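You operate a simulated robot arm through the tools that you are given. There is no shell and no other tool.

Carry out the task below with a simulated robot arm. There is one attempt and no reset: what you move stays moved.

TASK
Turn the left dose knob to 30 ml. Then push the left steel door of the filler shut. Then push the right steel door of the filler shut. Then open the left door of the capper, turn the height knob of the capper to 62 mm and shut the door again. Then put the small pail on the top of the big round table away on the second shelf from the bottom of the long rack on the left. Then push the middle drawer shut. Then close the right bench door. Then fetch the yellow sponge and set it on the silver tray on the top of the tube bench. Then put the nozzle from the top of the tube bench on the second shelf from the bottom of the long rack in the middle. Then lift the grate open. Do these in the order given. Set down upright: small pail, nozzle.

It is judged by the outcome, as a careful person would: the job done as asked, and still so three seconds after it is handed in. It fails if anything else is knocked over, pushed out of place, dropped, spilled or broken.

THE ROBOT
A 7-joint arm with a two-finger parallel gripper on a trunk, on a base that drives. Base frame: it is fixed to the floor where the robot stands at the start and does not move with it; the origin is under the middle of the robot, x ahead of it, y to its left, z up. Lengths are in m, angles in degrees, forces in N, time in s.
With the tool pointing down near the work surface it reaches from about 0.2 to 0.74 m from the robot's upright axis, wherever it stands. Its first joint turns from -166.0 to 166.0 degrees. Places, roughly: grate [-10.1, 5.7, 0.3]; height knob of the capper [-3.2, -1.9, 1.5]; left door of the capper [-3.2, -1.8, 1.2]; left dose knob [-2.1, -3.3, 0.7]; left steel door of the filler [-1.9, -3.3, 0.4]; middle drawer [-8.1, 3, 0.4]; nozzle [-8, 6.25, 1]; right bench door [-9, 4.7, 0.4]; right steel door of the filler [-2.2, -2.9, 0.4]; second shelf of the long rack in the middle [-10.6, 2.5, 0.6]; second shelf of the long rack on the left [-10.1, 1.7, 0.6]; small pail [-5.25, -0.75, 1]; tray (25x13x6 cm) [-7.9, 5.9, 0.9]; yellow sponge (9x6x3 cm) [-9.9, 5.2, 0.9]. Payload 1.57 kg.
The TCP is the grasp point between the finger pads, 0.03 m short of the fingertips. In the tool frame z runs along the fingers and y along their closing line. Largest opening 0.11 m; finger width 0.024, thickness 0.012; the body of the gripper, 0.048 by 0.112 m, starts 0.078 m behind the TCP.
Orientation is that of the tool frame in the base frame, as [roll, pitch, yaw] about the fixed x, y, z axes, in that order (R = Rz(yaw) Ry(pitch) Rx(roll)). With the fingers straight down and closing along the base's y, the tool's x points along the base's -x, its y along +y and its z along -z.

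THE INTERFACE
- The arm moves only by the tool send_rows. Its argument "rows" is a list of rows, each a list of 3 entries, a list of its own where there are three numbers: the shift along the base's x, y, z in units of 25 mm (1.0 is 25 mm), then the turn, a rotation vector about the base's x, y, z in units of 5 degrees (1.0 is 5 degrees), then the finger opening in mm, from 0 to 110. In form: [[[tx, ty, tz], [rx, ry, rz], gripper], ...]. A call has 1 to 20 rows; each row shifts and turns the commanded pose from where the row before left it. A call with a number of a shift or a turn outside -1 to 1 is refused whole. A row lasts 0.2 s, in which the tool goes at most 0.05 m and 8.6 degrees; a call with a longer step from one row to the next is refused whole, and so is a gripper value outside its range. A pose out of reach is approached as far as the arm can. The call stops where the force on the tool passes 40 N (or 10 N more than at its start, if that is more) or the arm is blocked; 0.2 s more then pass. Each finger travels about 0.045 m/s and halts on what it meets, pressing with about 27 N; the grip force reading is that of the motor and also rises with nothing between the fingers. The clock runs only during rows and for 0.2 s after the last one: add rows that do not move to give the fingers time. It gives the time, the measured TCP pose, the force on the tool (base axes), the opening and the grip force at its end, in the units of the frame above (readings bear some noise), with the torque about the TCP (base axes, N m) and any sound that the robot's microphone picked up.
- Cameras (640 x 400 px; columns grow to the right, rows downward): "scene" is now at [0.0238, 0.1246, 1.3824]; the picture's right is [-0.32, -0.95, 0.00], its down [-0.51, 0.17, -0.84] and it looks along [0.80, -0.27, -0.54] (base axes); focal length 278 px, centre (320, 200). "wrist" rides on the gripper at [0.07, 0.016, -0.141] in the tool frame; the picture's right is [-0.23, 0.97, 0.00], its down [-0.86, -0.20, -0.48] and it looks along [-0.47, -0.11, 0.88] (tool axes); focal length 222 px, centre (320, 200). There is no depth. A picture from a camera that has moved, and an enlarged one, comes with that camera's place and axes in the base frame and with its lens.
- capture(camera): a new picture of that camera. The clock stands still meanwhile.
- move_column(by): slides the trunk up (or, below 0, down) by that many m; the arm and the scene camera ride with it, the base frame stays. It gives what a move gives, with no picture.
- steer(legs): drives the robot by 1 to 6 legs, each [ahead, turn to the left] in m and degrees, along the robot's own axes; the way and the turn of a leg run together, so that a leg with both is an arc; at most 1.5 m and 180 degrees a leg. The arm and the cameras ride along, it lands a little off, and it stops where it bumps. It gives what a move gives.
- turn_head(pan, tilt): turns the head with the scene camera to pan (to the left, within 155 degrees either way) and tilt (down, from -29 to 69), counted from straight ahead of the robot. It gives what a move gives.
- enlarge(camera, box): a new picture of the part [left, top, right, bottom] of that camera's present view, enlarged. The clock stands still meanwhile.
- finish_job(): hands the job in; it is judged then, once.

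Places have to be worked out from the pictures, the camera data and where the tool is seen. Open the gripper and draw the arm clear of the work before you hand the job in, unless the task says otherwise.

The tools are called after "Call:" as name(argument=value, ...) on one line, values as JSON. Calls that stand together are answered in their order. send_rows: Moves the arm, as the interface text tells. Its arguments: {"type":"object","properties":{"rows":{"type":"array","items":{"type":"array"}}},"required":["rows"]} The other tools are called the same way: move_column (by) slides the trunk up or down; steer (legs) drives the base; turn_head (pan, tilt) turns the head that bears the scene camera; capture (camera) takes a picture; enlarge (camera, box) takes an enlarged picture of a part of a camera's view; finish_job () hands the job in.

At the start:

```text
clock: 0.0
eef_pos: [0.4704, -0.1776, 0.9017]
tcp_rot: [-179.9, 0.0, -180.0]
force: [-0.2, 0.7, 0.1]
moment: [0.02, 0.02, 0.01]
opening: 0.11
grip_force: 0.0
trunk travel left (down, up): [-0.3, 0.29]
robot x, y, heading: [-0.0065, 0.0033, 0.2]
head pan, tilt: [-18.6, 32.5]
```

scene: 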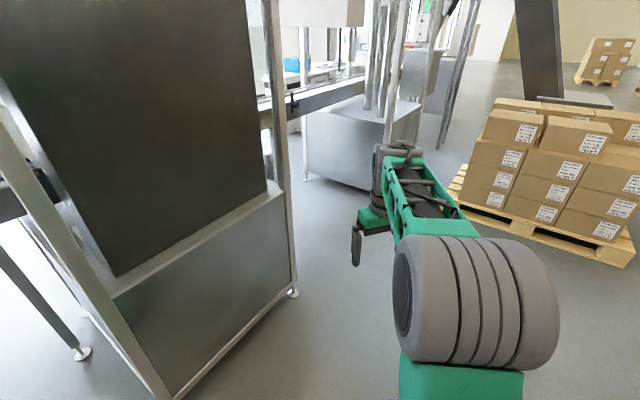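
wrist: 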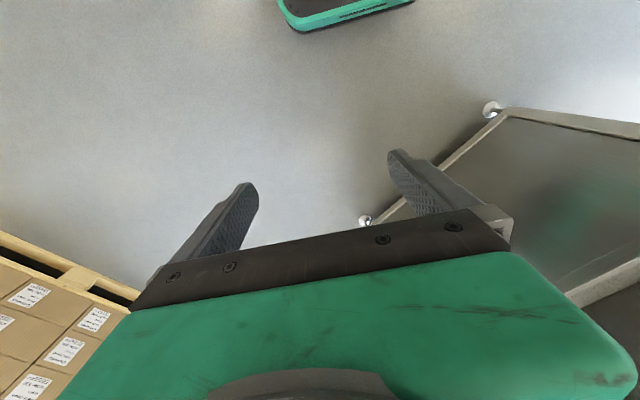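

I start by looking around: the first work is behind the robot to its right (about [-2.1,-3.3]). I turn the head to map the surroundings.

Call:
turn_head(pan=-120, tilt=15)

Call:
capture(camera="scene")

Call:
turn_head(pan=-70, tilt=15)

Call:
capture(camera="scene")

Call:
turn_head(pan=150, tilt=15)

Call:
capture(camera="scene")

Call:
turn_head(pan=80, tilt=15)

Call:
capture(camera="scene")

```text
clock: 1.8
eef_pos: [0.4704, -0.1759, 0.9016]
tcp_rot: [180.0, -0.1, -179.9]
force: [0.3, 0.8, 0.2]
moment: [0.0, 0.01, -0.01]
opening: 0.1099
grip_force: 0.1
trunk travel left (down, up): [-0.3, 0.29]
robot x, y, heading: [-0.0023, -0.0013, 0.3]
head pan, tilt: [-120.0, 15.0]
```

```text
taken
camera scene: at [-0.1076, 0.0722, 1.4104], right [-0.87, 0.5, 0.0], down [0.13, 0.22, -0.97], along [-0.48, -0.84, -0.26], focal length 278 px, centre (320, 200)
```

scene: 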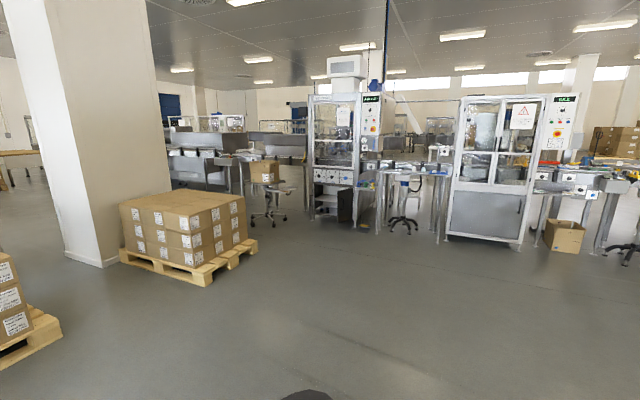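

```text
clock: 3.0
eef_pos: [0.4693, -0.1766, 0.9023]
tcp_rot: [180.0, 0.0, 180.0]
force: [-0.4, 0.4, -0.1]
moment: [-0.02, 0.0, -0.01]
opening: 0.1101
grip_force: 0.1
trunk travel left (down, up): [-0.3, 0.29]
robot x, y, heading: [-0.0044, 0.0006, -0.1]
head pan, tilt: [-70.0, 15.0]
```

```text
taken
camera scene: at [-0.029, 0.0653, 1.4104], right [-0.94, -0.34, 0.0], down [-0.09, 0.24, -0.97], along [0.33, -0.91, -0.26], focal length 278 px, centre (320, 200)
```

scene: 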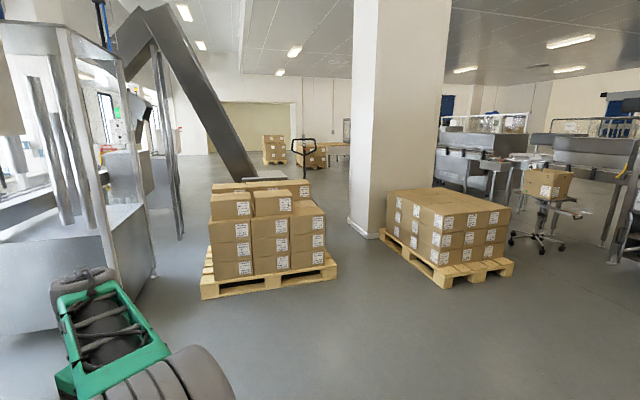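

```text
clock: 6.1
eef_pos: [0.4697, -0.1766, 0.9016]
tcp_rot: [-180.0, 0.1, -179.9]
force: [-0.9, 0.4, 0.0]
moment: [0.0, -0.01, 0.03]
opening: 0.1099
grip_force: 0.1
trunk travel left (down, up): [-0.3, 0.29]
robot x, y, heading: [-0.0002, -0.002, 0.0]
head pan, tilt: [150.0, 15.0]
```

```text
taken
camera scene: at [-0.1418, 0.1998, 1.4104], right [0.5, 0.87, 0.0], down [0.22, -0.13, -0.97], along [-0.84, 0.48, -0.26], focal length 278 px, centre (320, 200)
```

scene: 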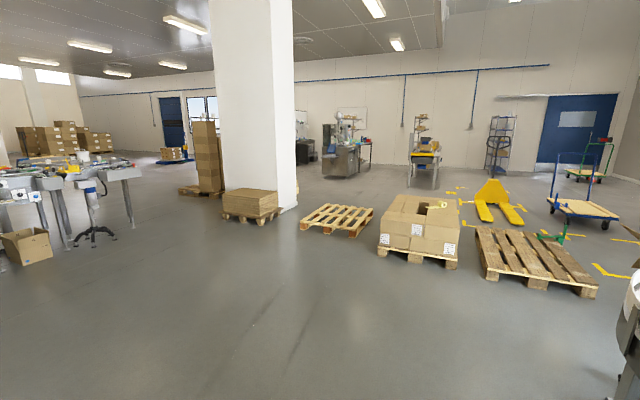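

```text
clock: 7.5
eef_pos: [0.4699, -0.1777, 0.9015]
tcp_rot: [-180.0, 0.0, 180.0]
force: [1.2, -0.2, -0.1]
moment: [0.01, 0.01, 0.0]
opening: 0.11
grip_force: 0.1
trunk travel left (down, up): [-0.3, 0.29]
robot x, y, heading: [-0.0013, 0.0004, 0.0]
head pan, tilt: [80.0, 15.0]
```

```text
taken
camera scene: at [-0.0447, 0.2451, 1.4104], right [0.98, -0.17, 0.0], down [-0.04, -0.25, -0.97], along [0.17, 0.95, -0.26], focal length 278 px, centre (320, 200)
```

scene: 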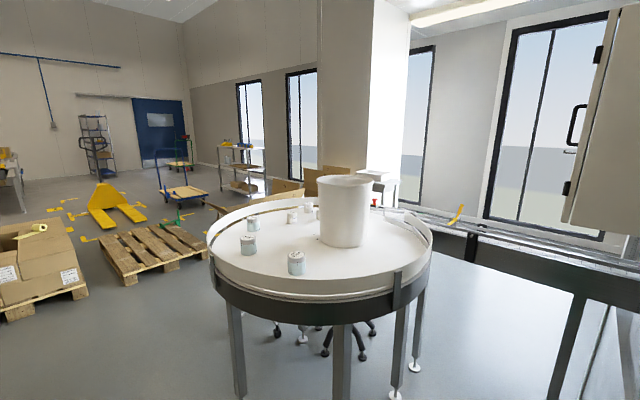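

The filler (machine with knobs and open dark doors) is around [-2,-3.3] and the capper around [-3.2,-1.8]. I take enlarged views of both.

Call:
turn_head(pan=-122, tilt=15)

Call:
enlarge(camera="scene", box=[280, 80, 440, 240])

Call:
enlarge(camera="scene", box=[420, 80, 600, 270])

```text
clock: 10.5
eef_pos: [0.4706, -0.1782, 0.9015]
tcp_rot: [179.9, 0.0, -179.9]
force: [-0.1, 0.7, -0.9]
moment: [0.01, 0.0, 0.01]
opening: 0.11
grip_force: 0.1
trunk travel left (down, up): [-0.3, 0.29]
robot x, y, heading: [0.0003, 0.0015, 0.2]
head pan, tilt: [-122.0, 15.0]
```

```text
2.50 times, centred on (360, 160) of scene
camera zoom: at [-0.1104, 0.0738, 1.4104], right [-0.85, 0.53, 0.0], down [0.14, 0.22, -0.97], along [-0.51, -0.82, -0.26], focal length 694 px, centre (220, 300)
```

zoom: 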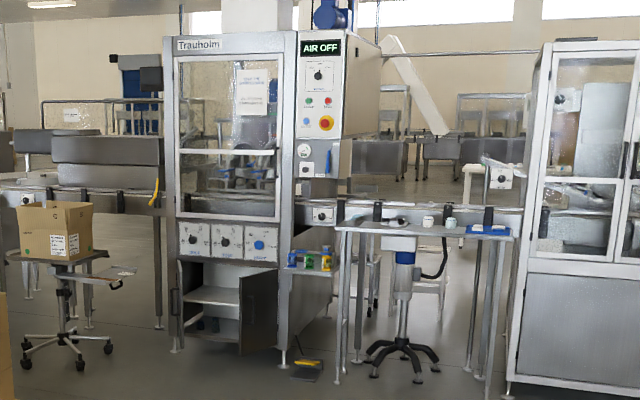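

```text
2.11 times, centred on (510, 175) of scene
camera zoom: at [-0.1104, 0.0738, 1.4104], right [-0.85, 0.53, 0.0], down [0.14, 0.22, -0.97], along [-0.51, -0.82, -0.26], focal length 585 px, centre (-80, 253)
```

zoom: 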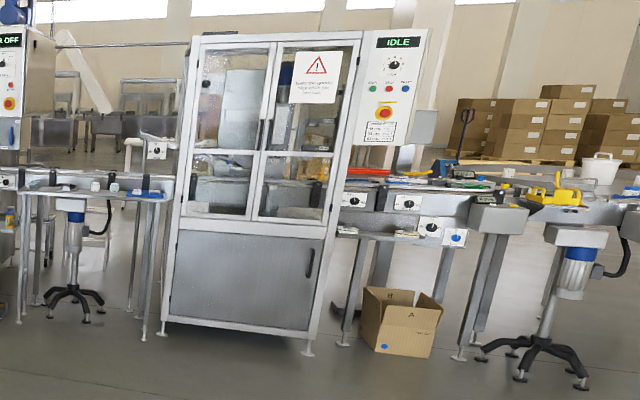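

The filler front faces roughly (0.81, 0.58), and a box pallet's corner is near [-0.96,-2.92]. I check the robot's own footprint by looking down before driving.

Call:
turn_head(pan=0, tilt=69)

Call:
capture(camera="scene")

Call:
turn_head(pan=-100, tilt=69)

Call:
capture(camera="scene")

Call:
turn_head(pan=120, tilt=69)

Call:
capture(camera="scene")

```text
clock: 12.5
eef_pos: [0.4693, -0.1774, 0.9014]
tcp_rot: [-180.0, 0.0, 180.0]
force: [-0.2, 0.6, -0.5]
moment: [0.0, 0.0, 0.04]
opening: 0.1098
grip_force: 0.1
trunk travel left (down, up): [-0.3, 0.29]
robot x, y, heading: [0.003, -0.0003, 0.1]
head pan, tilt: [0.0, 68.8]
```

```text
taken
camera scene: at [-0.005, 0.153, 1.3347], right [0.0, -1.0, 0.0], down [-0.93, 0.0, -0.36], along [0.36, 0.0, -0.93], focal length 278 px, centre (320, 200)
```

scene: 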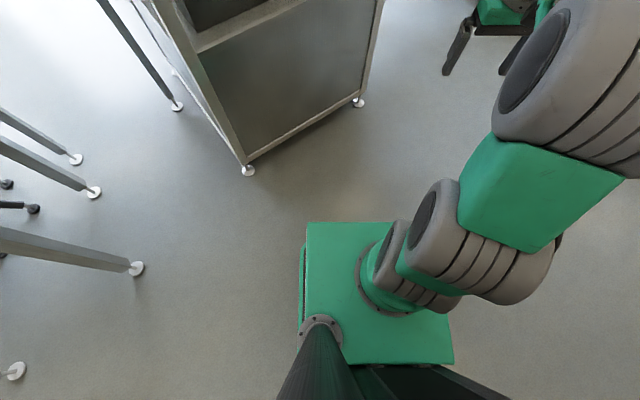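

```text
clock: 14.3
eef_pos: [0.47, -0.1764, 0.9023]
tcp_rot: [180.0, 0.0, -179.9]
force: [0.8, 0.7, 0.2]
moment: [0.0, -0.01, 0.0]
opening: 0.11
grip_force: 0.1
trunk travel left (down, up): [-0.3, 0.29]
robot x, y, heading: [-0.0018, -0.0019, -0.3]
head pan, tilt: [-100.0, 68.8]
```

```text
taken
camera scene: at [-0.0706, 0.098, 1.3347], right [-0.98, 0.17, 0.0], down [0.16, 0.92, -0.36], along [-0.06, -0.36, -0.93], focal length 278 px, centre (320, 200)
```

scene: 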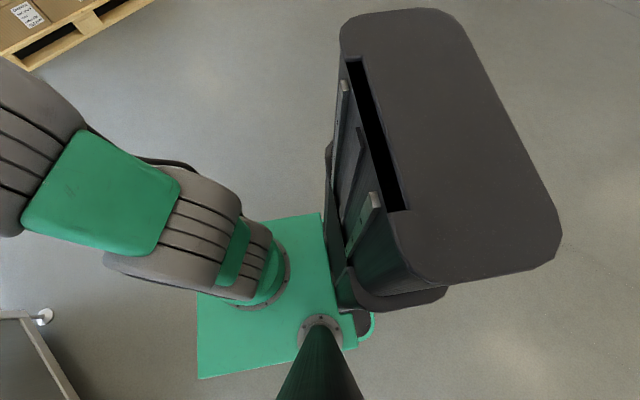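

```text
clock: 17.4
eef_pos: [0.4705, -0.1763, 0.9012]
tcp_rot: [180.0, 0.0, -180.0]
force: [0.7, 0.4, 0.3]
moment: [0.01, -0.06, -0.01]
opening: 0.1098
grip_force: 0.2
trunk travel left (down, up): [-0.3, 0.29]
robot x, y, heading: [-0.0023, -0.0017, 0.1]
head pan, tilt: [120.0, 68.8]
```

```text
taken
camera scene: at [-0.0888, 0.2015, 1.3347], right [0.87, 0.5, 0.0], down [0.47, -0.81, -0.36], along [-0.18, 0.31, -0.93], focal length 278 px, centre (320, 200)
```

scene: 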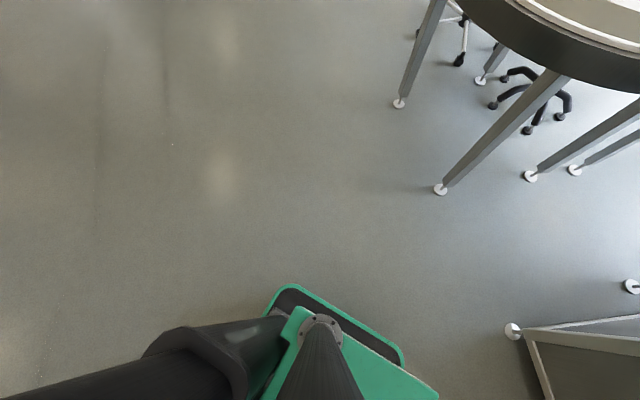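

The base is about 0.6 x 0.4 m and there's free floor on the direct line. I turn right by 120° and drive 2.6 m towards the filler, then look again.

Call:
steer(legs=[[0, -120], [1.3, 0], [1.3, 0]])

Call:
turn_head(pan=-15, tilt=25)

Call:
capture(camera="scene")

```text
clock: 35.2
eef_pos: [-1.6227, -2.6639, 0.9024]
tcp_rot: [-180.0, -0.1, 61.2]
force: [-0.4, 0.7, -0.1]
moment: [0.01, 0.04, 0.04]
opening: 0.1101
grip_force: 0.1
trunk travel left (down, up): [-0.3, 0.29]
robot x, y, heading: [-1.2427, -2.3362, -118.6]
head pan, tilt: [120.0, 68.8]
```

```text
clock: 37.4
eef_pos: [-1.6225, -2.6634, 0.9015]
tcp_rot: [-180.0, 0.0, 61.2]
force: [-0.3, 0.1, 0.2]
moment: [-0.04, 0.01, 0.02]
opening: 0.11
grip_force: 0.1
trunk travel left (down, up): [-0.3, 0.29]
robot x, y, heading: [-1.241, -2.3373, -118.5]
head pan, tilt: [-15.0, 25.0]
```

```text
taken
camera scene: at [-1.142, -2.4274, 1.3942], right [-0.72, 0.69, 0.0], down [0.29, 0.31, -0.91], along [-0.63, -0.65, -0.42], focal length 278 px, centre (320, 200)
```

scene: 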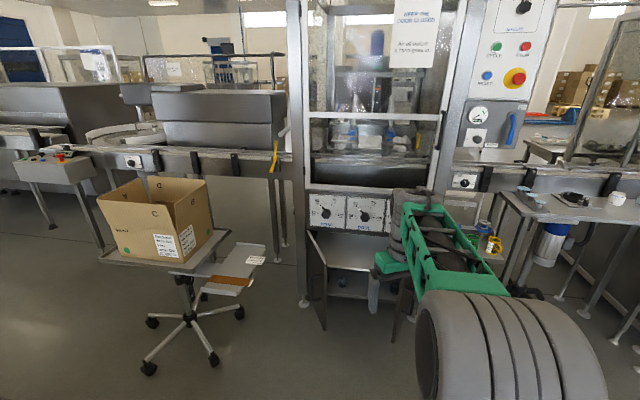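

Now at [-1.24,-2.34] heading -118.5°. I zoom in on the dose panel to read the dials and judge geometry.

Call:
enlarge(camera="scene", box=[290, 180, 450, 280])

Call:
enlarge(camera="scene", box=[305, 185, 405, 247])

```text
4.00 times, centred on (370, 230) of scene
camera zoom: at [-1.142, -2.4274, 1.3942], right [-0.72, 0.69, 0.0], down [0.29, 0.31, -0.91], along [-0.63, -0.65, -0.42], focal length 1111 px, centre (120, 80)
```

zoom: 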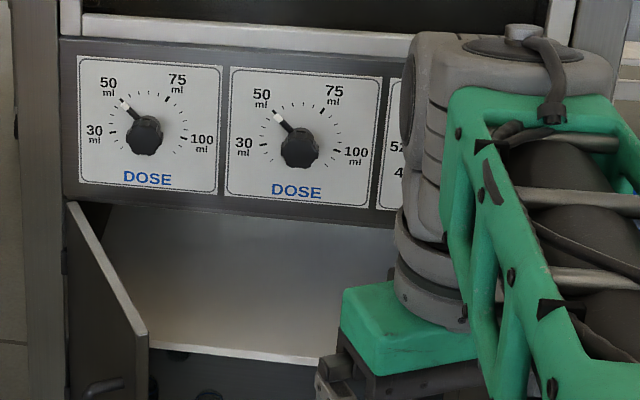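

```text
6.40 times, centred on (355, 216) of scene
camera zoom: at [-1.142, -2.4274, 1.3942], right [-0.72, 0.69, 0.0], down [0.29, 0.31, -0.91], along [-0.63, -0.65, -0.42], focal length 1777 px, centre (96, 98)
```

zoom: 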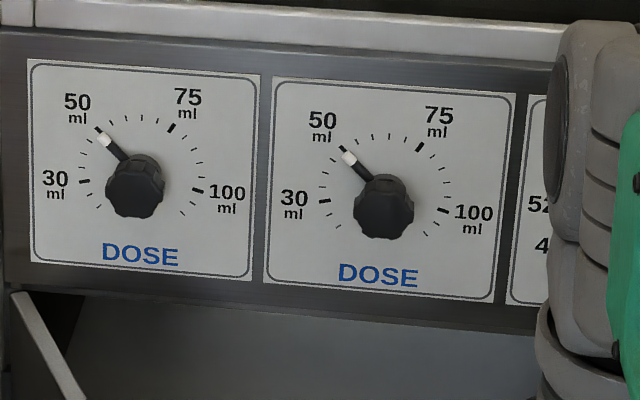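

The front normal is (0.815, 0.579), so facing heading is about -144.6°. The left knob tip is at about [-2.09,-3.35,0.70]. I drive to about [-1.59,-2.78] facing the filler.

Call:
steer(legs=[[0, -9.7], [0.56, 0], [0, -16.4]])

Call:
turn_head(pan=10, tilt=40)

Call:
capture(camera="scene")

Call:
capture(camera="wrist")

```text
clock: 42.3
eef_pos: [-2.0766, -2.9051, 0.9013]
tcp_rot: [179.9, 0.1, 35.1]
force: [-0.1, -0.8, -0.2]
moment: [0.02, 0.01, 0.0]
opening: 0.1098
grip_force: 0.0
trunk travel left (down, up): [-0.3, 0.29]
robot x, y, heading: [-1.5907, -2.7806, -145.0]
head pan, tilt: [-15.0, 25.0]
```

```text
clock: 43.2
eef_pos: [-2.0772, -2.904, 0.902]
tcp_rot: [-180.0, 0.0, 35.2]
force: [0.5, 0.2, -0.2]
moment: [0.01, 0.01, 0.04]
opening: 0.1099
grip_force: 0.1
trunk travel left (down, up): [-0.3, 0.29]
robot x, y, heading: [-1.5916, -2.7796, -144.8]
head pan, tilt: [10.0, 40.0]
```

```text
taken
camera scene: at [-1.5126, -2.9331, 1.3709], right [-0.71, 0.71, 0.0], down [0.45, 0.46, -0.77], along [-0.54, -0.54, -0.64], focal length 278 px, centre (320, 200)
```

scene: 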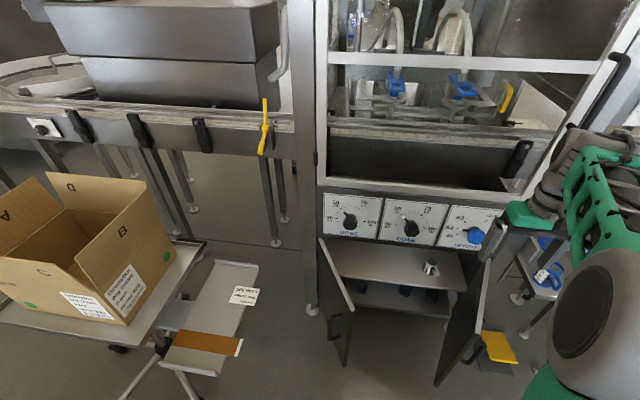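

```text
taken
camera wrist: at [-2.008, -2.8786, 1.0437], right [0.37, -0.93, 0.0], down [-0.81, -0.33, 0.48], along [-0.44, -0.18, -0.88], focal length 222 px, centre (320, 200)
```

wrist: 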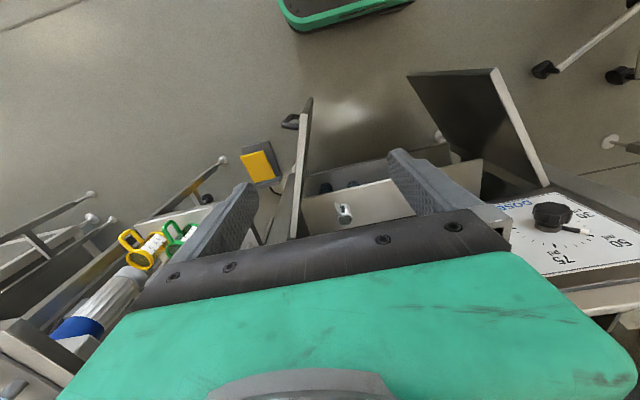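

The robot is at [-1.59,-2.78] facing the filler squarely. I now pitch the tool up to horizontal while bringing it to 14 cm in front of the left knob.

Call:
send_rows(rows=[[[0.272, -0.984, -0.539], [-0.695, 0.978, 0], 110], [[0.272, -0.984, -0.539], [-0.695, 0.978, 0], 110], [[0.272, -0.984, -0.539], [-0.695, 0.978, 0], 110], [[0.272, -0.984, -0.539], [-0.695, 0.978, 0], 110], [[0.272, -0.984, -0.539], [-0.695, 0.978, 0], 110], [[0.272, -0.984, -0.539], [-0.695, 0.978, 0], 110], [[0.272, -0.984, -0.539], [-0.695, 0.978, 0], 110], [[0.272, -0.984, -0.539], [-0.695, 0.978, 0], 110], [[0.272, -0.984, -0.539], [-0.695, 0.978, 0], 110], [[0.272, -0.984, -0.539], [-0.695, 0.978, 0], 110], [[0.272, -0.984, -0.539], [-0.695, 0.978, 0], 110], [[0.272, -0.984, -0.539], [-0.695, 0.978, 0], 110], [[0.272, -0.984, -0.539], [-0.695, 0.978, 0], 110], [[0.272, -0.984, -0.539], [-0.695, 0.978, 0], 110], [[0.272, -0.984, -0.539], [-0.695, 0.978, 0], 110]])

Call:
capture(camera="wrist")

Call:
capture(camera="scene")

```text
clock: 46.4
eef_pos: [-1.974, -3.2736, 0.6998]
tcp_rot: [92.0, 89.8, -52.6]
force: [0.0, 0.4, 0.4]
moment: [0.02, -0.02, 0.02]
opening: 0.1098
grip_force: 0.1
trunk travel left (down, up): [-0.3, 0.29]
robot x, y, heading: [-1.5892, -2.7768, -144.9]
head pan, tilt: [10.0, 40.0]
```

```text
taken
camera wrist: at [-1.8476, -3.2054, 0.6305], right [0.56, -0.79, 0.23], down [0.27, 0.44, 0.85], along [-0.78, -0.42, 0.47], focal length 222 px, centre (320, 200)
```

wrist: 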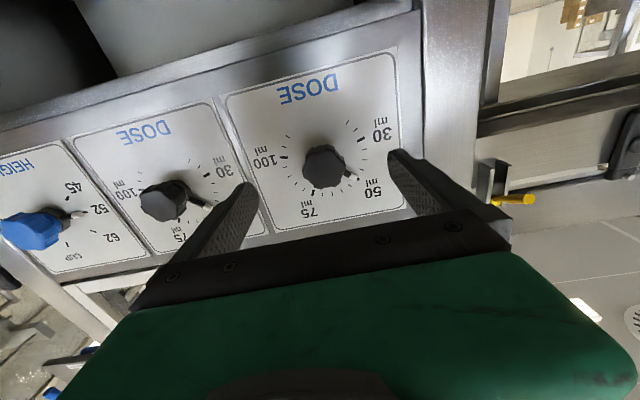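

```text
taken
camera scene: at [-1.5124, -2.9328, 1.371], right [-0.71, 0.71, 0.0], down [0.45, 0.46, -0.77], along [-0.54, -0.54, -0.64], focal length 278 px, centre (320, 200)
```

scene: 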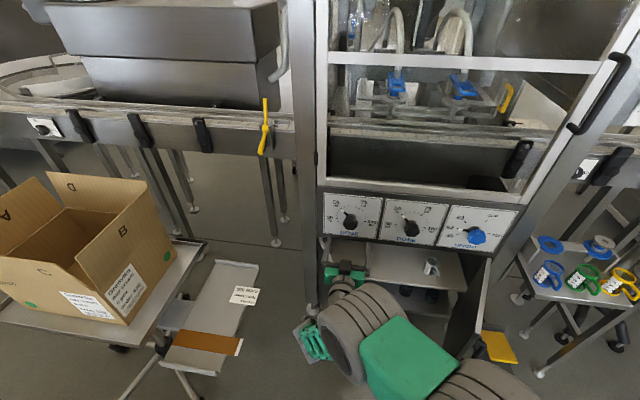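

The wrist camera shows the left dial face-on with the knob slightly above the tool axis; triangulating gives the cap at about [-2.061,-3.337,0.722]. I raise the tool 2 cm, move forward 5 cm, and look again.

Call:
send_rows(rows=[[[-0.8, -0.57, 0.4], [0, 0, 0], 110], [[-0.8, -0.57, 0.4], [0, 0, 0], 110], [[0, 0, 0], [0, 0, 0], 110]])

Call:
capture(camera="wrist")

Call:
enlarge(camera="scene", box=[310, 180, 410, 280])

```text
clock: 47.2
eef_pos: [-2.0137, -3.3009, 0.7199]
tcp_rot: [111.4, 89.8, -33.3]
force: [1.0, -0.4, -0.8]
moment: [0.0, 0.02, 0.01]
opening: 0.11
grip_force: 0.0
trunk travel left (down, up): [-0.3, 0.29]
robot x, y, heading: [-1.5871, -2.7794, -145.1]
head pan, tilt: [10.0, 40.0]
```

```text
taken
camera wrist: at [-1.8877, -3.2332, 0.6511], right [0.56, -0.79, 0.23], down [0.27, 0.44, 0.86], along [-0.78, -0.42, 0.46], focal length 222 px, centre (320, 200)
```

wrist: 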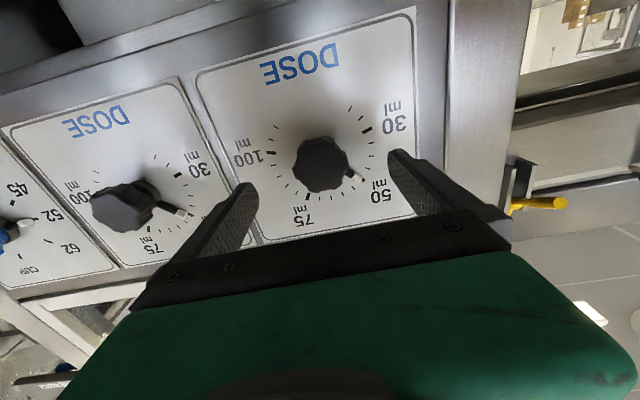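

```text
4.00 times, centred on (360, 230) of scene
camera zoom: at [-1.5125, -2.9332, 1.3708], right [-0.71, 0.71, 0.0], down [0.45, 0.46, -0.77], along [-0.54, -0.54, -0.64], focal length 1111 px, centre (160, 80)
```

zoom: 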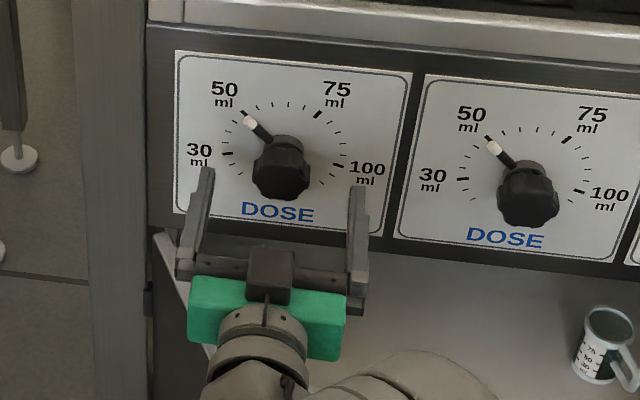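

Solving both views, the knob's front is about 1.5 cm ahead of the fingertips and ~6 mm below the tool axis. I move forward 3.6 cm and down 0.6 cm, then look.

Call:
send_rows(rows=[[[-0.587, -0.417, -0.12], [0, 0, 0], 110], [[-0.587, -0.417, -0.12], [0, 0, 0], 110], [[0, 0, 0], [0, 0, 0], 110]])

Call:
capture(camera="wrist")

Call:
enlarge(camera="scene", box=[310, 180, 410, 280])

```text
clock: 48.0
eef_pos: [-2.0439, -3.3239, 0.7145]
tcp_rot: [102.9, 89.8, -41.7]
force: [-0.9, -0.5, 0.2]
moment: [-0.02, 0.01, 0.0]
opening: 0.1102
grip_force: 0.0
trunk travel left (down, up): [-0.3, 0.29]
robot x, y, heading: [-1.588, -2.7783, -144.9]
head pan, tilt: [10.0, 40.0]
```

```text
taken
camera wrist: at [-1.9181, -3.2545, 0.6453], right [0.56, -0.79, 0.23], down [0.27, 0.44, 0.85], along [-0.78, -0.42, 0.46], focal length 222 px, centre (320, 200)
```

wrist: 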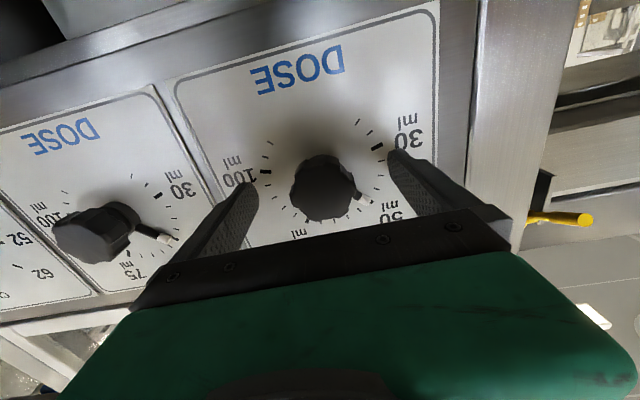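

```text
4.00 times, centred on (360, 230) of scene
camera zoom: at [-1.5125, -2.9333, 1.3708], right [-0.71, 0.71, 0.0], down [0.45, 0.46, -0.77], along [-0.54, -0.54, -0.64], focal length 1111 px, centre (160, 80)
```

zoom: 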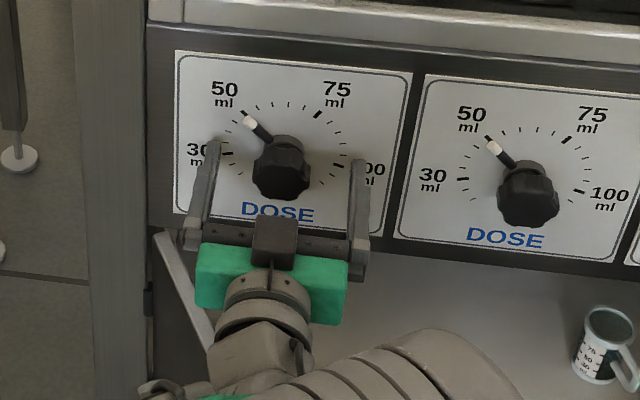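

The fingers straddle the knob with about 2 cm overlap. I close the gripper on it.

Call:
send_rows(rows=[[[0, 0, 0], [0, 0, 0], 60], [[0, 0, 0], [0, 0, 0], 40], [[0, 0, 0], [0, 0, 0], 30], [[0, 0, 0], [0, 0, 0], 30], [[0, 0, 0], [0, 0, 0], 30]])

Call:
capture(camera="wrist")

Call:
enlarge(camera="scene", box=[310, 180, 410, 280])

```text
clock: 49.2
eef_pos: [-2.0425, -3.3238, 0.7147]
tcp_rot: [99.6, 89.7, -44.9]
force: [2.8, -7.9, -1.3]
moment: [0.24, -0.33, 0.7]
opening: 0.0464
grip_force: 23.6
trunk travel left (down, up): [-0.3, 0.29]
robot x, y, heading: [-1.5891, -2.7796, -144.4]
head pan, tilt: [10.0, 40.0]
```

```text
taken
camera wrist: at [-1.917, -3.2555, 0.6453], right [0.56, -0.79, 0.23], down [0.27, 0.44, 0.85], along [-0.78, -0.42, 0.46], focal length 222 px, centre (320, 200)
```

wrist: 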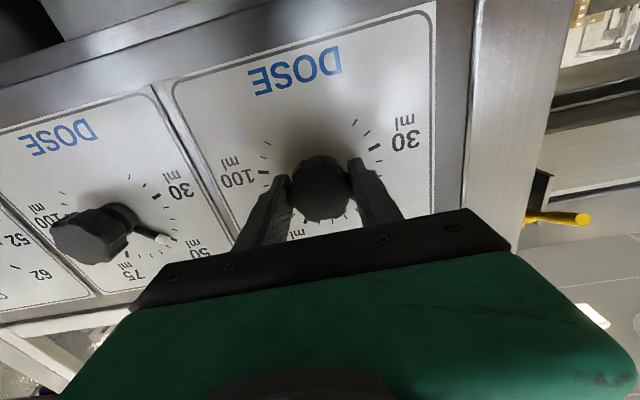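

```text
4.00 times, centred on (360, 230) of scene
camera zoom: at [-1.512, -2.9339, 1.3707], right [-0.71, 0.7, 0.0], down [0.45, 0.46, -0.77], along [-0.54, -0.54, -0.64], focal length 1111 px, centre (160, 80)
```

zoom: 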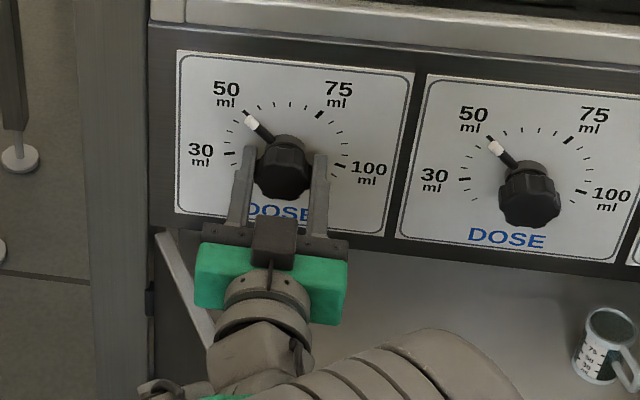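

Gripped at 46 mm. From the geometry the scale is 3°/ml (30 ml at -105°, 50 ml at -45°), so I need 60° counter-clockwise. I nudge 2 mm left to centre, then turn 30° first to check.

Call:
send_rows(rows=[[[0.046, -0.065, 0], [0, 0, 0], 30], [[0, 0, 0], [0.815, 0.579, 0], 30], [[0, 0, 0], [0.815, 0.579, 0], 30], [[0, 0, 0], [0.815, 0.579, 0], 30], [[0, 0, 0], [0.815, 0.579, 0], 30], [[0, 0, 0], [0.815, 0.579, 0], 30], [[0, 0, 0], [0.815, 0.579, 0], 30]])

Call:
enlarge(camera="scene", box=[310, 180, 410, 280])

```text
clock: 50.8
eef_pos: [-2.0433, -3.3231, 0.7149]
tcp_rot: [-90.2, 60.2, 125.1]
force: [-13.1, 12.7, 7.3]
moment: [-0.11, 0.15, 0.69]
opening: 0.0468
grip_force: 45.4
trunk travel left (down, up): [-0.3, 0.29]
robot x, y, heading: [-1.5924, -2.7812, -145.0]
head pan, tilt: [10.0, 40.0]
```

```text
4.00 times, centred on (360, 230) of scene
camera zoom: at [-1.5133, -2.9318, 1.3711], right [-0.71, 0.71, 0.0], down [0.45, 0.45, -0.77], along [-0.54, -0.54, -0.64], focal length 1111 px, centre (160, 80)
```

zoom: 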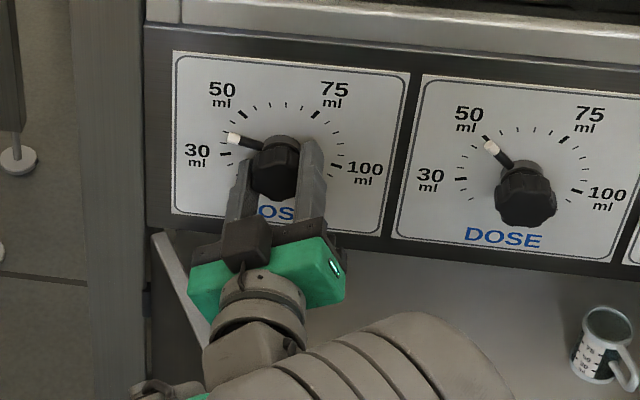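

The pointer moved about 30° as intended. I ease the lateral force slightly to the right and up and continue 24° more.

Call:
send_rows(rows=[[[-0.046, 0.065, 0.04], [0.815, 0.579, 0], 30], [[0, 0, 0], [0.815, 0.579, 0], 30], [[0, 0, 0], [0.815, 0.579, 0], 30], [[0, 0, 0], [0.815, 0.579, 0], 30], [[0, 0, 0], [0.652, 0.463, 0], 30], [[0, 0, 0], [0, 0, 0], 30]])

Call:
enlarge(camera="scene", box=[310, 180, 410, 280])

Call:
enlarge(camera="scene", box=[320, 185, 375, 240])

Call:
capture(camera="wrist")

```text
clock: 52.2
eef_pos: [-2.0431, -3.3235, 0.7145]
tcp_rot: [-90.0, 36.3, 125.3]
force: [-7.6, -1.5, 2.7]
moment: [0.63, -0.84, 0.28]
opening: 0.0462
grip_force: 45.7
trunk travel left (down, up): [-0.3, 0.29]
robot x, y, heading: [-1.5917, -2.7736, -144.8]
head pan, tilt: [10.0, 40.0]
```

```text
4.00 times, centred on (360, 230) of scene
camera zoom: at [-1.5131, -2.9331, 1.3709], right [-0.71, 0.71, 0.0], down [0.45, 0.46, -0.77], along [-0.54, -0.54, -0.64], focal length 1111 px, centre (160, 80)
```

zoom: 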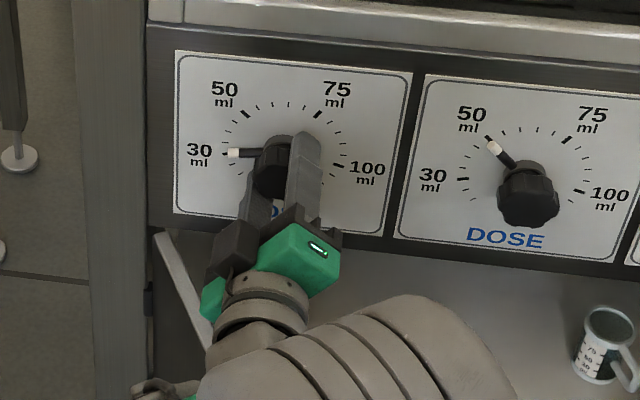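

```text
7.27 times, centred on (348, 212) of scene
camera zoom: at [-1.5131, -2.9331, 1.3709], right [-0.71, 0.71, 0.0], down [0.45, 0.46, -0.77], along [-0.54, -0.54, -0.64], focal length 2020 px, centre (120, 109)
```

zoom: 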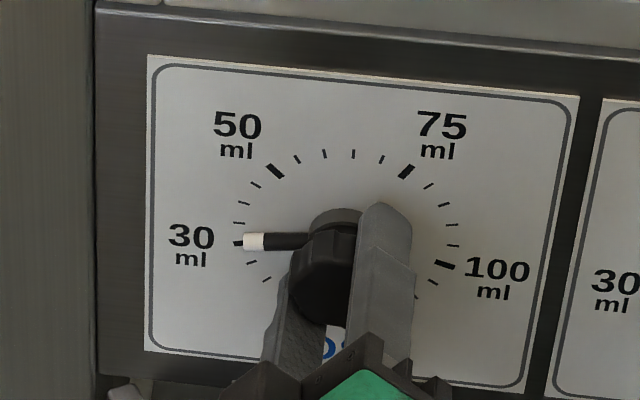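

```text
taken
camera wrist: at [-1.9535, -3.2039, 0.6608], right [0.44, -0.62, -0.65], down [0.72, -0.19, 0.67], along [-0.54, -0.76, 0.36], focal length 222 px, centre (320, 200)
```

wrist: 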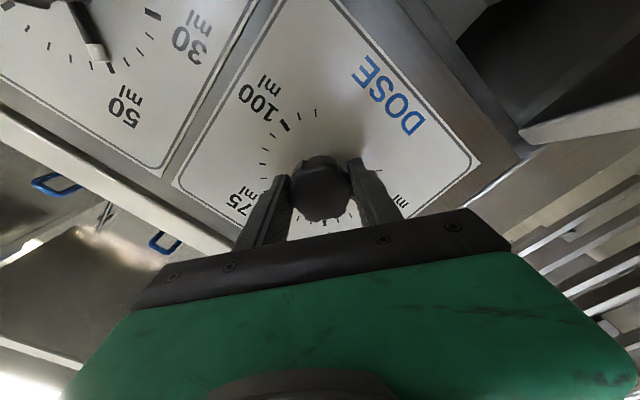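

The pointer reads near 30 but with parallax from the raised pointer I estimate it is ~4-5° short. I turn 4.5° more, then open and back off to inspect face-on.

Call:
send_rows(rows=[[[0, 0, 0], [0.733, 0.521, 0], 30], [[0, 0, 0], [0, 0, 0], 30], [[0, 0, 0], [0, 0, 0], 80], [[0, 0, 0], [0, 0, 0], 110], [[0, 0, 0], [0, 0, 0], 110], [[0, 0, 0], [0, 0, 0], 110], [[0.8, 0.57, 0], [0, 0, 0], 110], [[0.8, 0.57, 0], [0, 0, 0], 110], [[0.8, 0.57, 0], [0, 0, 0], 110], [[0.8, 0.57, 0], [0, 0, 0], 110]])

Call:
enlarge(camera="scene", box=[320, 185, 375, 240])

Call:
capture(camera="wrist")

```text
clock: 54.4
eef_pos: [-1.9616, -3.2673, 0.7142]
tcp_rot: [-90.1, 31.8, 125.3]
force: [0.8, -0.2, 0.0]
moment: [-0.03, 0.02, 0.04]
opening: 0.1101
grip_force: 0.0
trunk travel left (down, up): [-0.3, 0.29]
robot x, y, heading: [-1.5852, -2.7796, -144.7]
head pan, tilt: [10.0, 40.0]
```

```text
7.27 times, centred on (348, 212) of scene
camera zoom: at [-1.5127, -2.9332, 1.3708], right [-0.71, 0.71, 0.0], down [0.45, 0.46, -0.77], along [-0.54, -0.54, -0.64], focal length 2020 px, centre (120, 109)
```

zoom: 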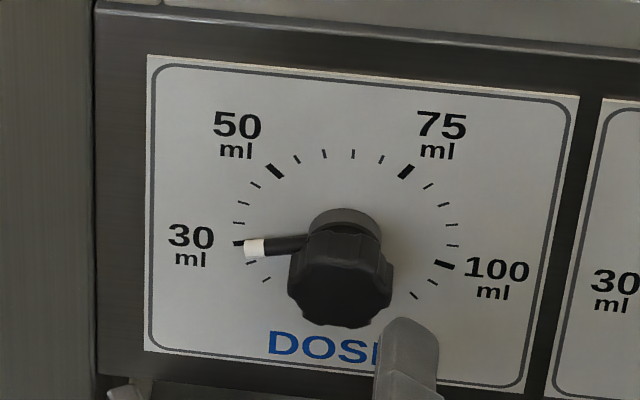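

```text
taken
camera wrist: at [-1.8748, -3.1441, 0.6647], right [0.41, -0.58, -0.71], down [0.75, -0.23, 0.62], along [-0.52, -0.78, 0.34], focal length 222 px, centre (320, 200)
```

wrist: 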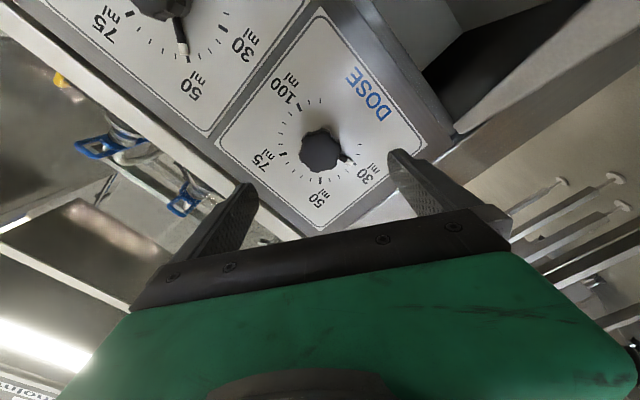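

I enlarge the wrist view of the dial to check the pointer against the 30 tick from a different angle.

Call:
enlarge(camera="wrist", box=[255, 75, 415, 225])

Call:
enlarge(camera="wrist", box=[290, 110, 400, 200])

```text
2.67 times, centred on (335, 150) of wrist
camera zoom: at [-1.8748, -3.1441, 0.6647], right [0.41, -0.58, -0.71], down [0.75, -0.23, 0.62], along [-0.52, -0.78, 0.34], focal length 592 px, centre (280, 333)
```

zoom: 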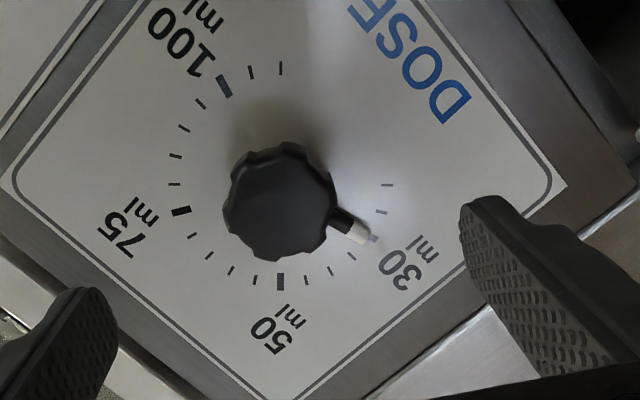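

```text
4.44 times, centred on (345, 155) of wrist
camera zoom: at [-1.8748, -3.1441, 0.6647], right [0.41, -0.58, -0.71], down [0.75, -0.23, 0.62], along [-0.52, -0.78, 0.34], focal length 987 px, centre (209, 400)
```

zoom: 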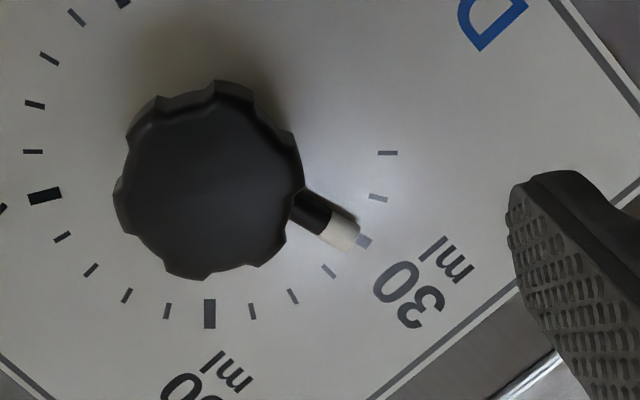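

The pointer sits on the 30 ml mark within about 1° from both views. Now I retract the arm back, right and up while undoing the roll, to get a clear look at the doors.

Call:
send_rows(rows=[[[0.65, 0.46, 0.2], [-0.815, -0.579, 0], 110], [[0.65, 0.46, 0.2], [-0.815, -0.579, 0], 110], [[0.4, 0.6, 0.5], [-0.815, -0.579, 0], 60], [[0.0, 0.7, 0.5], [-0.815, -0.579, 0], 30], [[0.0, 0.7, 0.5], [-0.815, -0.579, 0], 0], [[0.0, 0.7, 0.5], [-0.815, -0.579, 0], 0], [[0.0, 0.7, 0.5], [-0.815, -0.579, 0], 0], [[0.0, 0.7, 0.5], [-0.815, -0.579, 0], 0], [[0, 0.7, 0.5], [-0.815, -0.579, 0], 0], [[0, 0, 0], [-0.815, -0.579, 0], 0], [[0, 0, 0], [-0.815, -0.579, 0], 0], [[0, 0, 0], [-0.56, -0.4, 0], 0]])

Call:
turn_head(pan=5, tilt=50)

Call:
capture(camera="scene")

```text
clock: 57.0
eef_pos: [-1.9203, -3.123, 0.8104]
tcp_rot: [111.4, 89.7, -33.3]
force: [-0.7, -0.4, 0.2]
moment: [-0.01, 0.02, 0.0]
opening: 0.0
grip_force: 21.0
trunk travel left (down, up): [-0.3, 0.29]
robot x, y, heading: [-1.5913, -2.774, -144.7]
head pan, tilt: [10.0, 40.0]
```

```text
clock: 57.7
eef_pos: [-1.9196, -3.1232, 0.8111]
tcp_rot: [119.7, 89.7, -25.0]
force: [-0.7, 0.1, 0.1]
moment: [-0.01, 0.03, -0.02]
opening: 0.0
grip_force: 21.0
trunk travel left (down, up): [-0.3, 0.29]
robot x, y, heading: [-1.5929, -2.7791, -144.9]
head pan, tilt: [5.0, 50.0]
```

```text
taken
camera scene: at [-1.5114, -2.9225, 1.3567], right [-0.64, 0.76, 0.0], down [0.59, 0.49, -0.64], along [-0.49, -0.41, -0.77], focal length 278 px, centre (320, 200)
```

scene: 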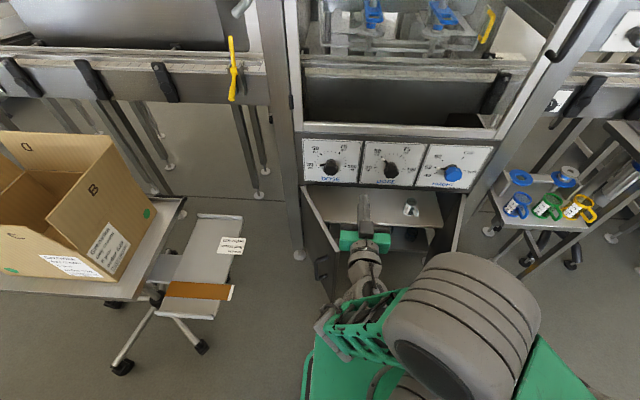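

I zoom on the left door to measure its top edge and handle.

Call:
enlarge(camera="scene", box=[280, 170, 480, 320])

Call:
enlarge(camera="scene", box=[285, 175, 365, 305])

```text
2.67 times, centred on (380, 245) of scene
camera zoom: at [-1.5114, -2.9225, 1.3567], right [-0.64, 0.76, 0.0], down [0.59, 0.49, -0.64], along [-0.49, -0.41, -0.77], focal length 740 px, centre (160, 80)
```

zoom: 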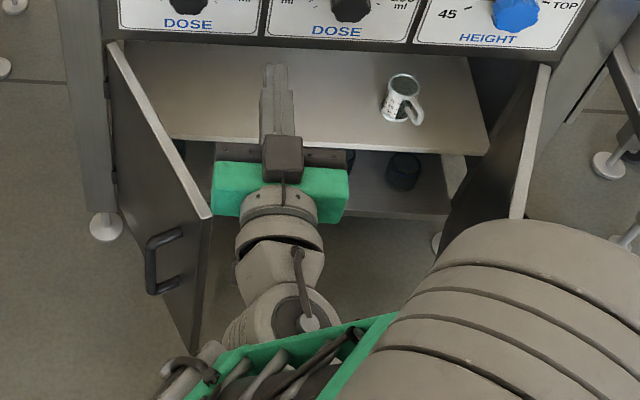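

```text
3.08 times, centred on (325, 240) of scene
camera zoom: at [-1.5114, -2.9225, 1.3567], right [-0.64, 0.76, 0.0], down [0.59, 0.49, -0.64], along [-0.49, -0.41, -0.77], focal length 854 px, centre (305, 77)
```

zoom: 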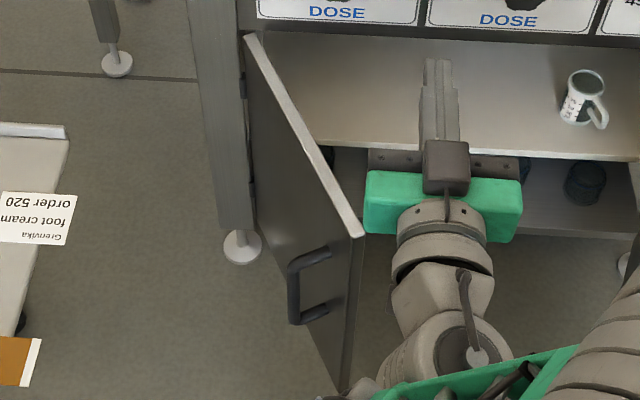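

Door geometry: left hinge at (u≈0.03) and free edge about 0.31 m out, open ~61°, top at z≈0.56, handle z 0.29–0.43. I bring the closed fingers to the outer (left) side of the left door at z=0.5, above the handle.

Call:
send_rows(rows=[[[0.866, -0.897, 0], [0, 0, 0], 0], [[0.866, -0.897, 0], [0, 0, 0], 0], [[0.866, -0.897, 0], [0, 0, 0], 0], [[0.866, -0.897, 0], [0, 0, 0], 0], [[0.866, -0.897, 0], [0, 0, 0], 0], [[0.866, -0.897, 0], [0, 0, 0], 0], [[0, 0, -0.957], [0, 0, 0], 0], [[0, 0, -0.957], [0, 0, 0], 0], [[0, 0, -0.957], [0, 0, 0], 0], [[0, 0, -0.957], [0, 0, 0], 0], [[0, 0, -0.957], [0, 0, 0], 0], [[0, 0, -0.957], [0, 0, 0], 0], [[0, 0, -0.957], [0, 0, 0], 0], [[0, 0, -0.957], [0, 0, 0], 0], [[0, 0, -0.957], [0, 0, 0], 0], [[0, 0, -0.957], [0, 0, 0], 0], [[0, 0, -0.957], [0, 0, 0], 0], [[0, 0, -0.957], [0, 0, 0], 0], [[0, 0, -0.957], [0, 0, 0], 0]])

Call:
capture(camera="scene")

Call:
capture(camera="wrist")

```text
clock: 61.9
eef_pos: [-1.8234, -3.2932, 0.5659]
tcp_rot: [71.4, 85.8, -72.9]
force: [0.1, 0.0, 0.5]
moment: [0.01, 0.01, -0.02]
opening: 0.0
grip_force: 20.9
out of reach, approached as far as the arm can: row 9, 10, 11, 12, 13, 14, 15
trunk travel left (down, up): [-0.3, 0.29]
robot x, y, heading: [-1.5885, -2.7769, -144.9]
head pan, tilt: [5.0, 50.0]
stopped in row 19: the arm was blocked; the commanded pose is now the measured one
```

```text
taken
camera scene: at [-1.5114, -2.9226, 1.3566], right [-0.64, 0.76, 0.0], down [0.59, 0.49, -0.64], along [-0.49, -0.41, -0.77], focal length 278 px, centre (320, 200)
```

scene: 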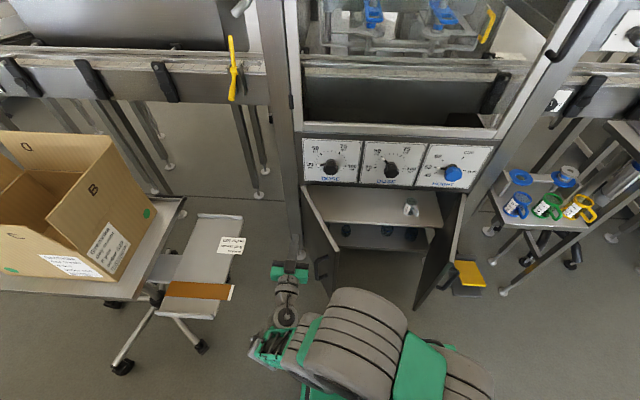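

```text
taken
camera wrist: at [-1.6954, -3.2298, 0.4941], right [0.56, -0.77, 0.29], down [0.25, 0.5, 0.83], along [-0.79, -0.39, 0.48], focal length 222 px, centre (320, 200)
```

wrist: 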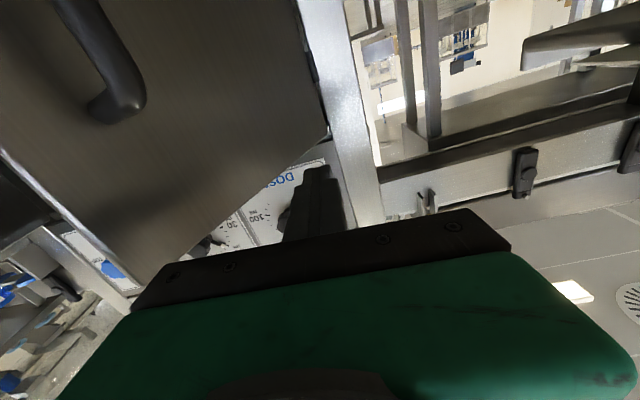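

The arm hit its reach limit at z=0.566 (shoulder too high). I raise the tool 10 cm, then lower the trunk 20 cm so the arm works at a comfortable height.

Call:
send_rows(rows=[[[0.5, 0.2, 0.9], [0, 0, 0], 0], [[0.4, 0.2, 0.9], [0, 0, 0], 0], [[0, 0, 0.9], [0, 0, 0], 0], [[0, 0, 0.9], [0, 0, 0], 0], [[0, 0, 0.9], [0, 0, 0], 0]])

Call:
move_column(by=-0.2)

Call:
capture(camera="scene")

```text
clock: 63.1
eef_pos: [-1.8155, -3.2918, 0.6016]
tcp_rot: [77.2, 86.1, -67.0]
force: [-0.2, -0.2, 0.1]
moment: [0.01, 0.01, -0.02]
opening: 0.0
grip_force: 21.3
out of reach, approached as far as the arm can: row 1, 2, 4, 5
trunk travel left (down, up): [-0.3, 0.29]
robot x, y, heading: [-1.5899, -2.7809, -145.0]
head pan, tilt: [5.0, 50.0]
```

```text
clock: 65.2
eef_pos: [-1.8158, -3.2914, 0.4025]
tcp_rot: [77.1, 86.1, -67.2]
force: [-0.2, -0.6, 0.4]
moment: [0.02, -0.01, 0.0]
opening: 0.0002
grip_force: 21.3
trunk travel left (down, up): [-0.1, 0.49]
robot x, y, heading: [-1.5874, -2.783, -145.2]
head pan, tilt: [5.0, 50.0]
```

```text
taken
camera scene: at [-1.5114, -2.9225, 1.1567], right [-0.64, 0.76, 0.0], down [0.59, 0.49, -0.64], along [-0.49, -0.41, -0.77], focal length 278 px, centre (320, 200)
```

scene: 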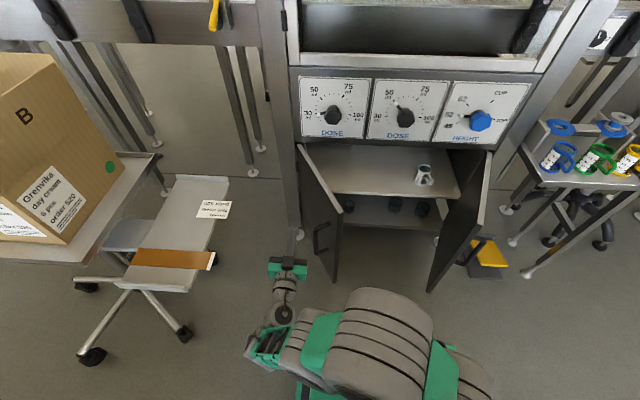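

Now the tool is at z=0.40 beside the door with the trunk lowered. I raise it to about z=0.5 and back off slightly to check the arm responds freely.

Call:
send_rows(rows=[[[0.3, 0.2, 0.8], [0, 0, 0], 0], [[0.3, 0.2, 0.8], [0, 0, 0], 0], [[0, 0, 0.8], [0, 0, 0], 0], [[0, 0, 0.8], [0, 0, 0], 0], [[0, 0, 0.8], [0, 0, 0], 0], [[0, 0, 0], [0, 0, 0], 0]])

Call:
capture(camera="scene")

```text
clock: 66.7
eef_pos: [-1.8145, -3.2921, 0.4615]
tcp_rot: [77.2, 86.2, -67.0]
force: [1.2, -0.8, -0.2]
moment: [-0.02, -0.01, 0.04]
opening: 0.0
grip_force: 21.3
out of reach, approached as far as the arm can: row 1, 2
trunk travel left (down, up): [-0.1, 0.49]
robot x, y, heading: [-1.59, -2.7803, -144.9]
head pan, tilt: [5.0, 50.0]
```

```text
taken
camera scene: at [-1.5114, -2.9225, 1.1567], right [-0.64, 0.76, 0.0], down [0.59, 0.49, -0.64], along [-0.49, -0.41, -0.77], focal length 278 px, centre (320, 200)
```

scene: 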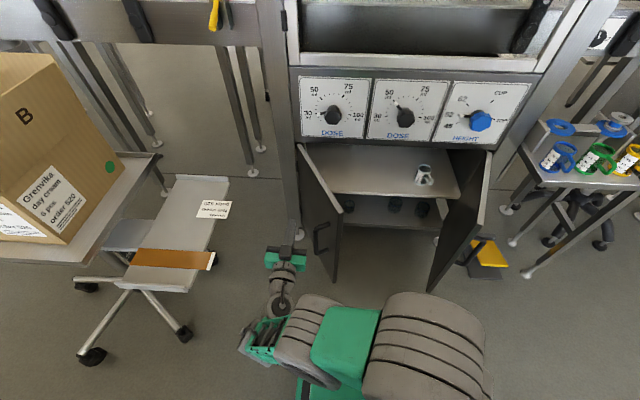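

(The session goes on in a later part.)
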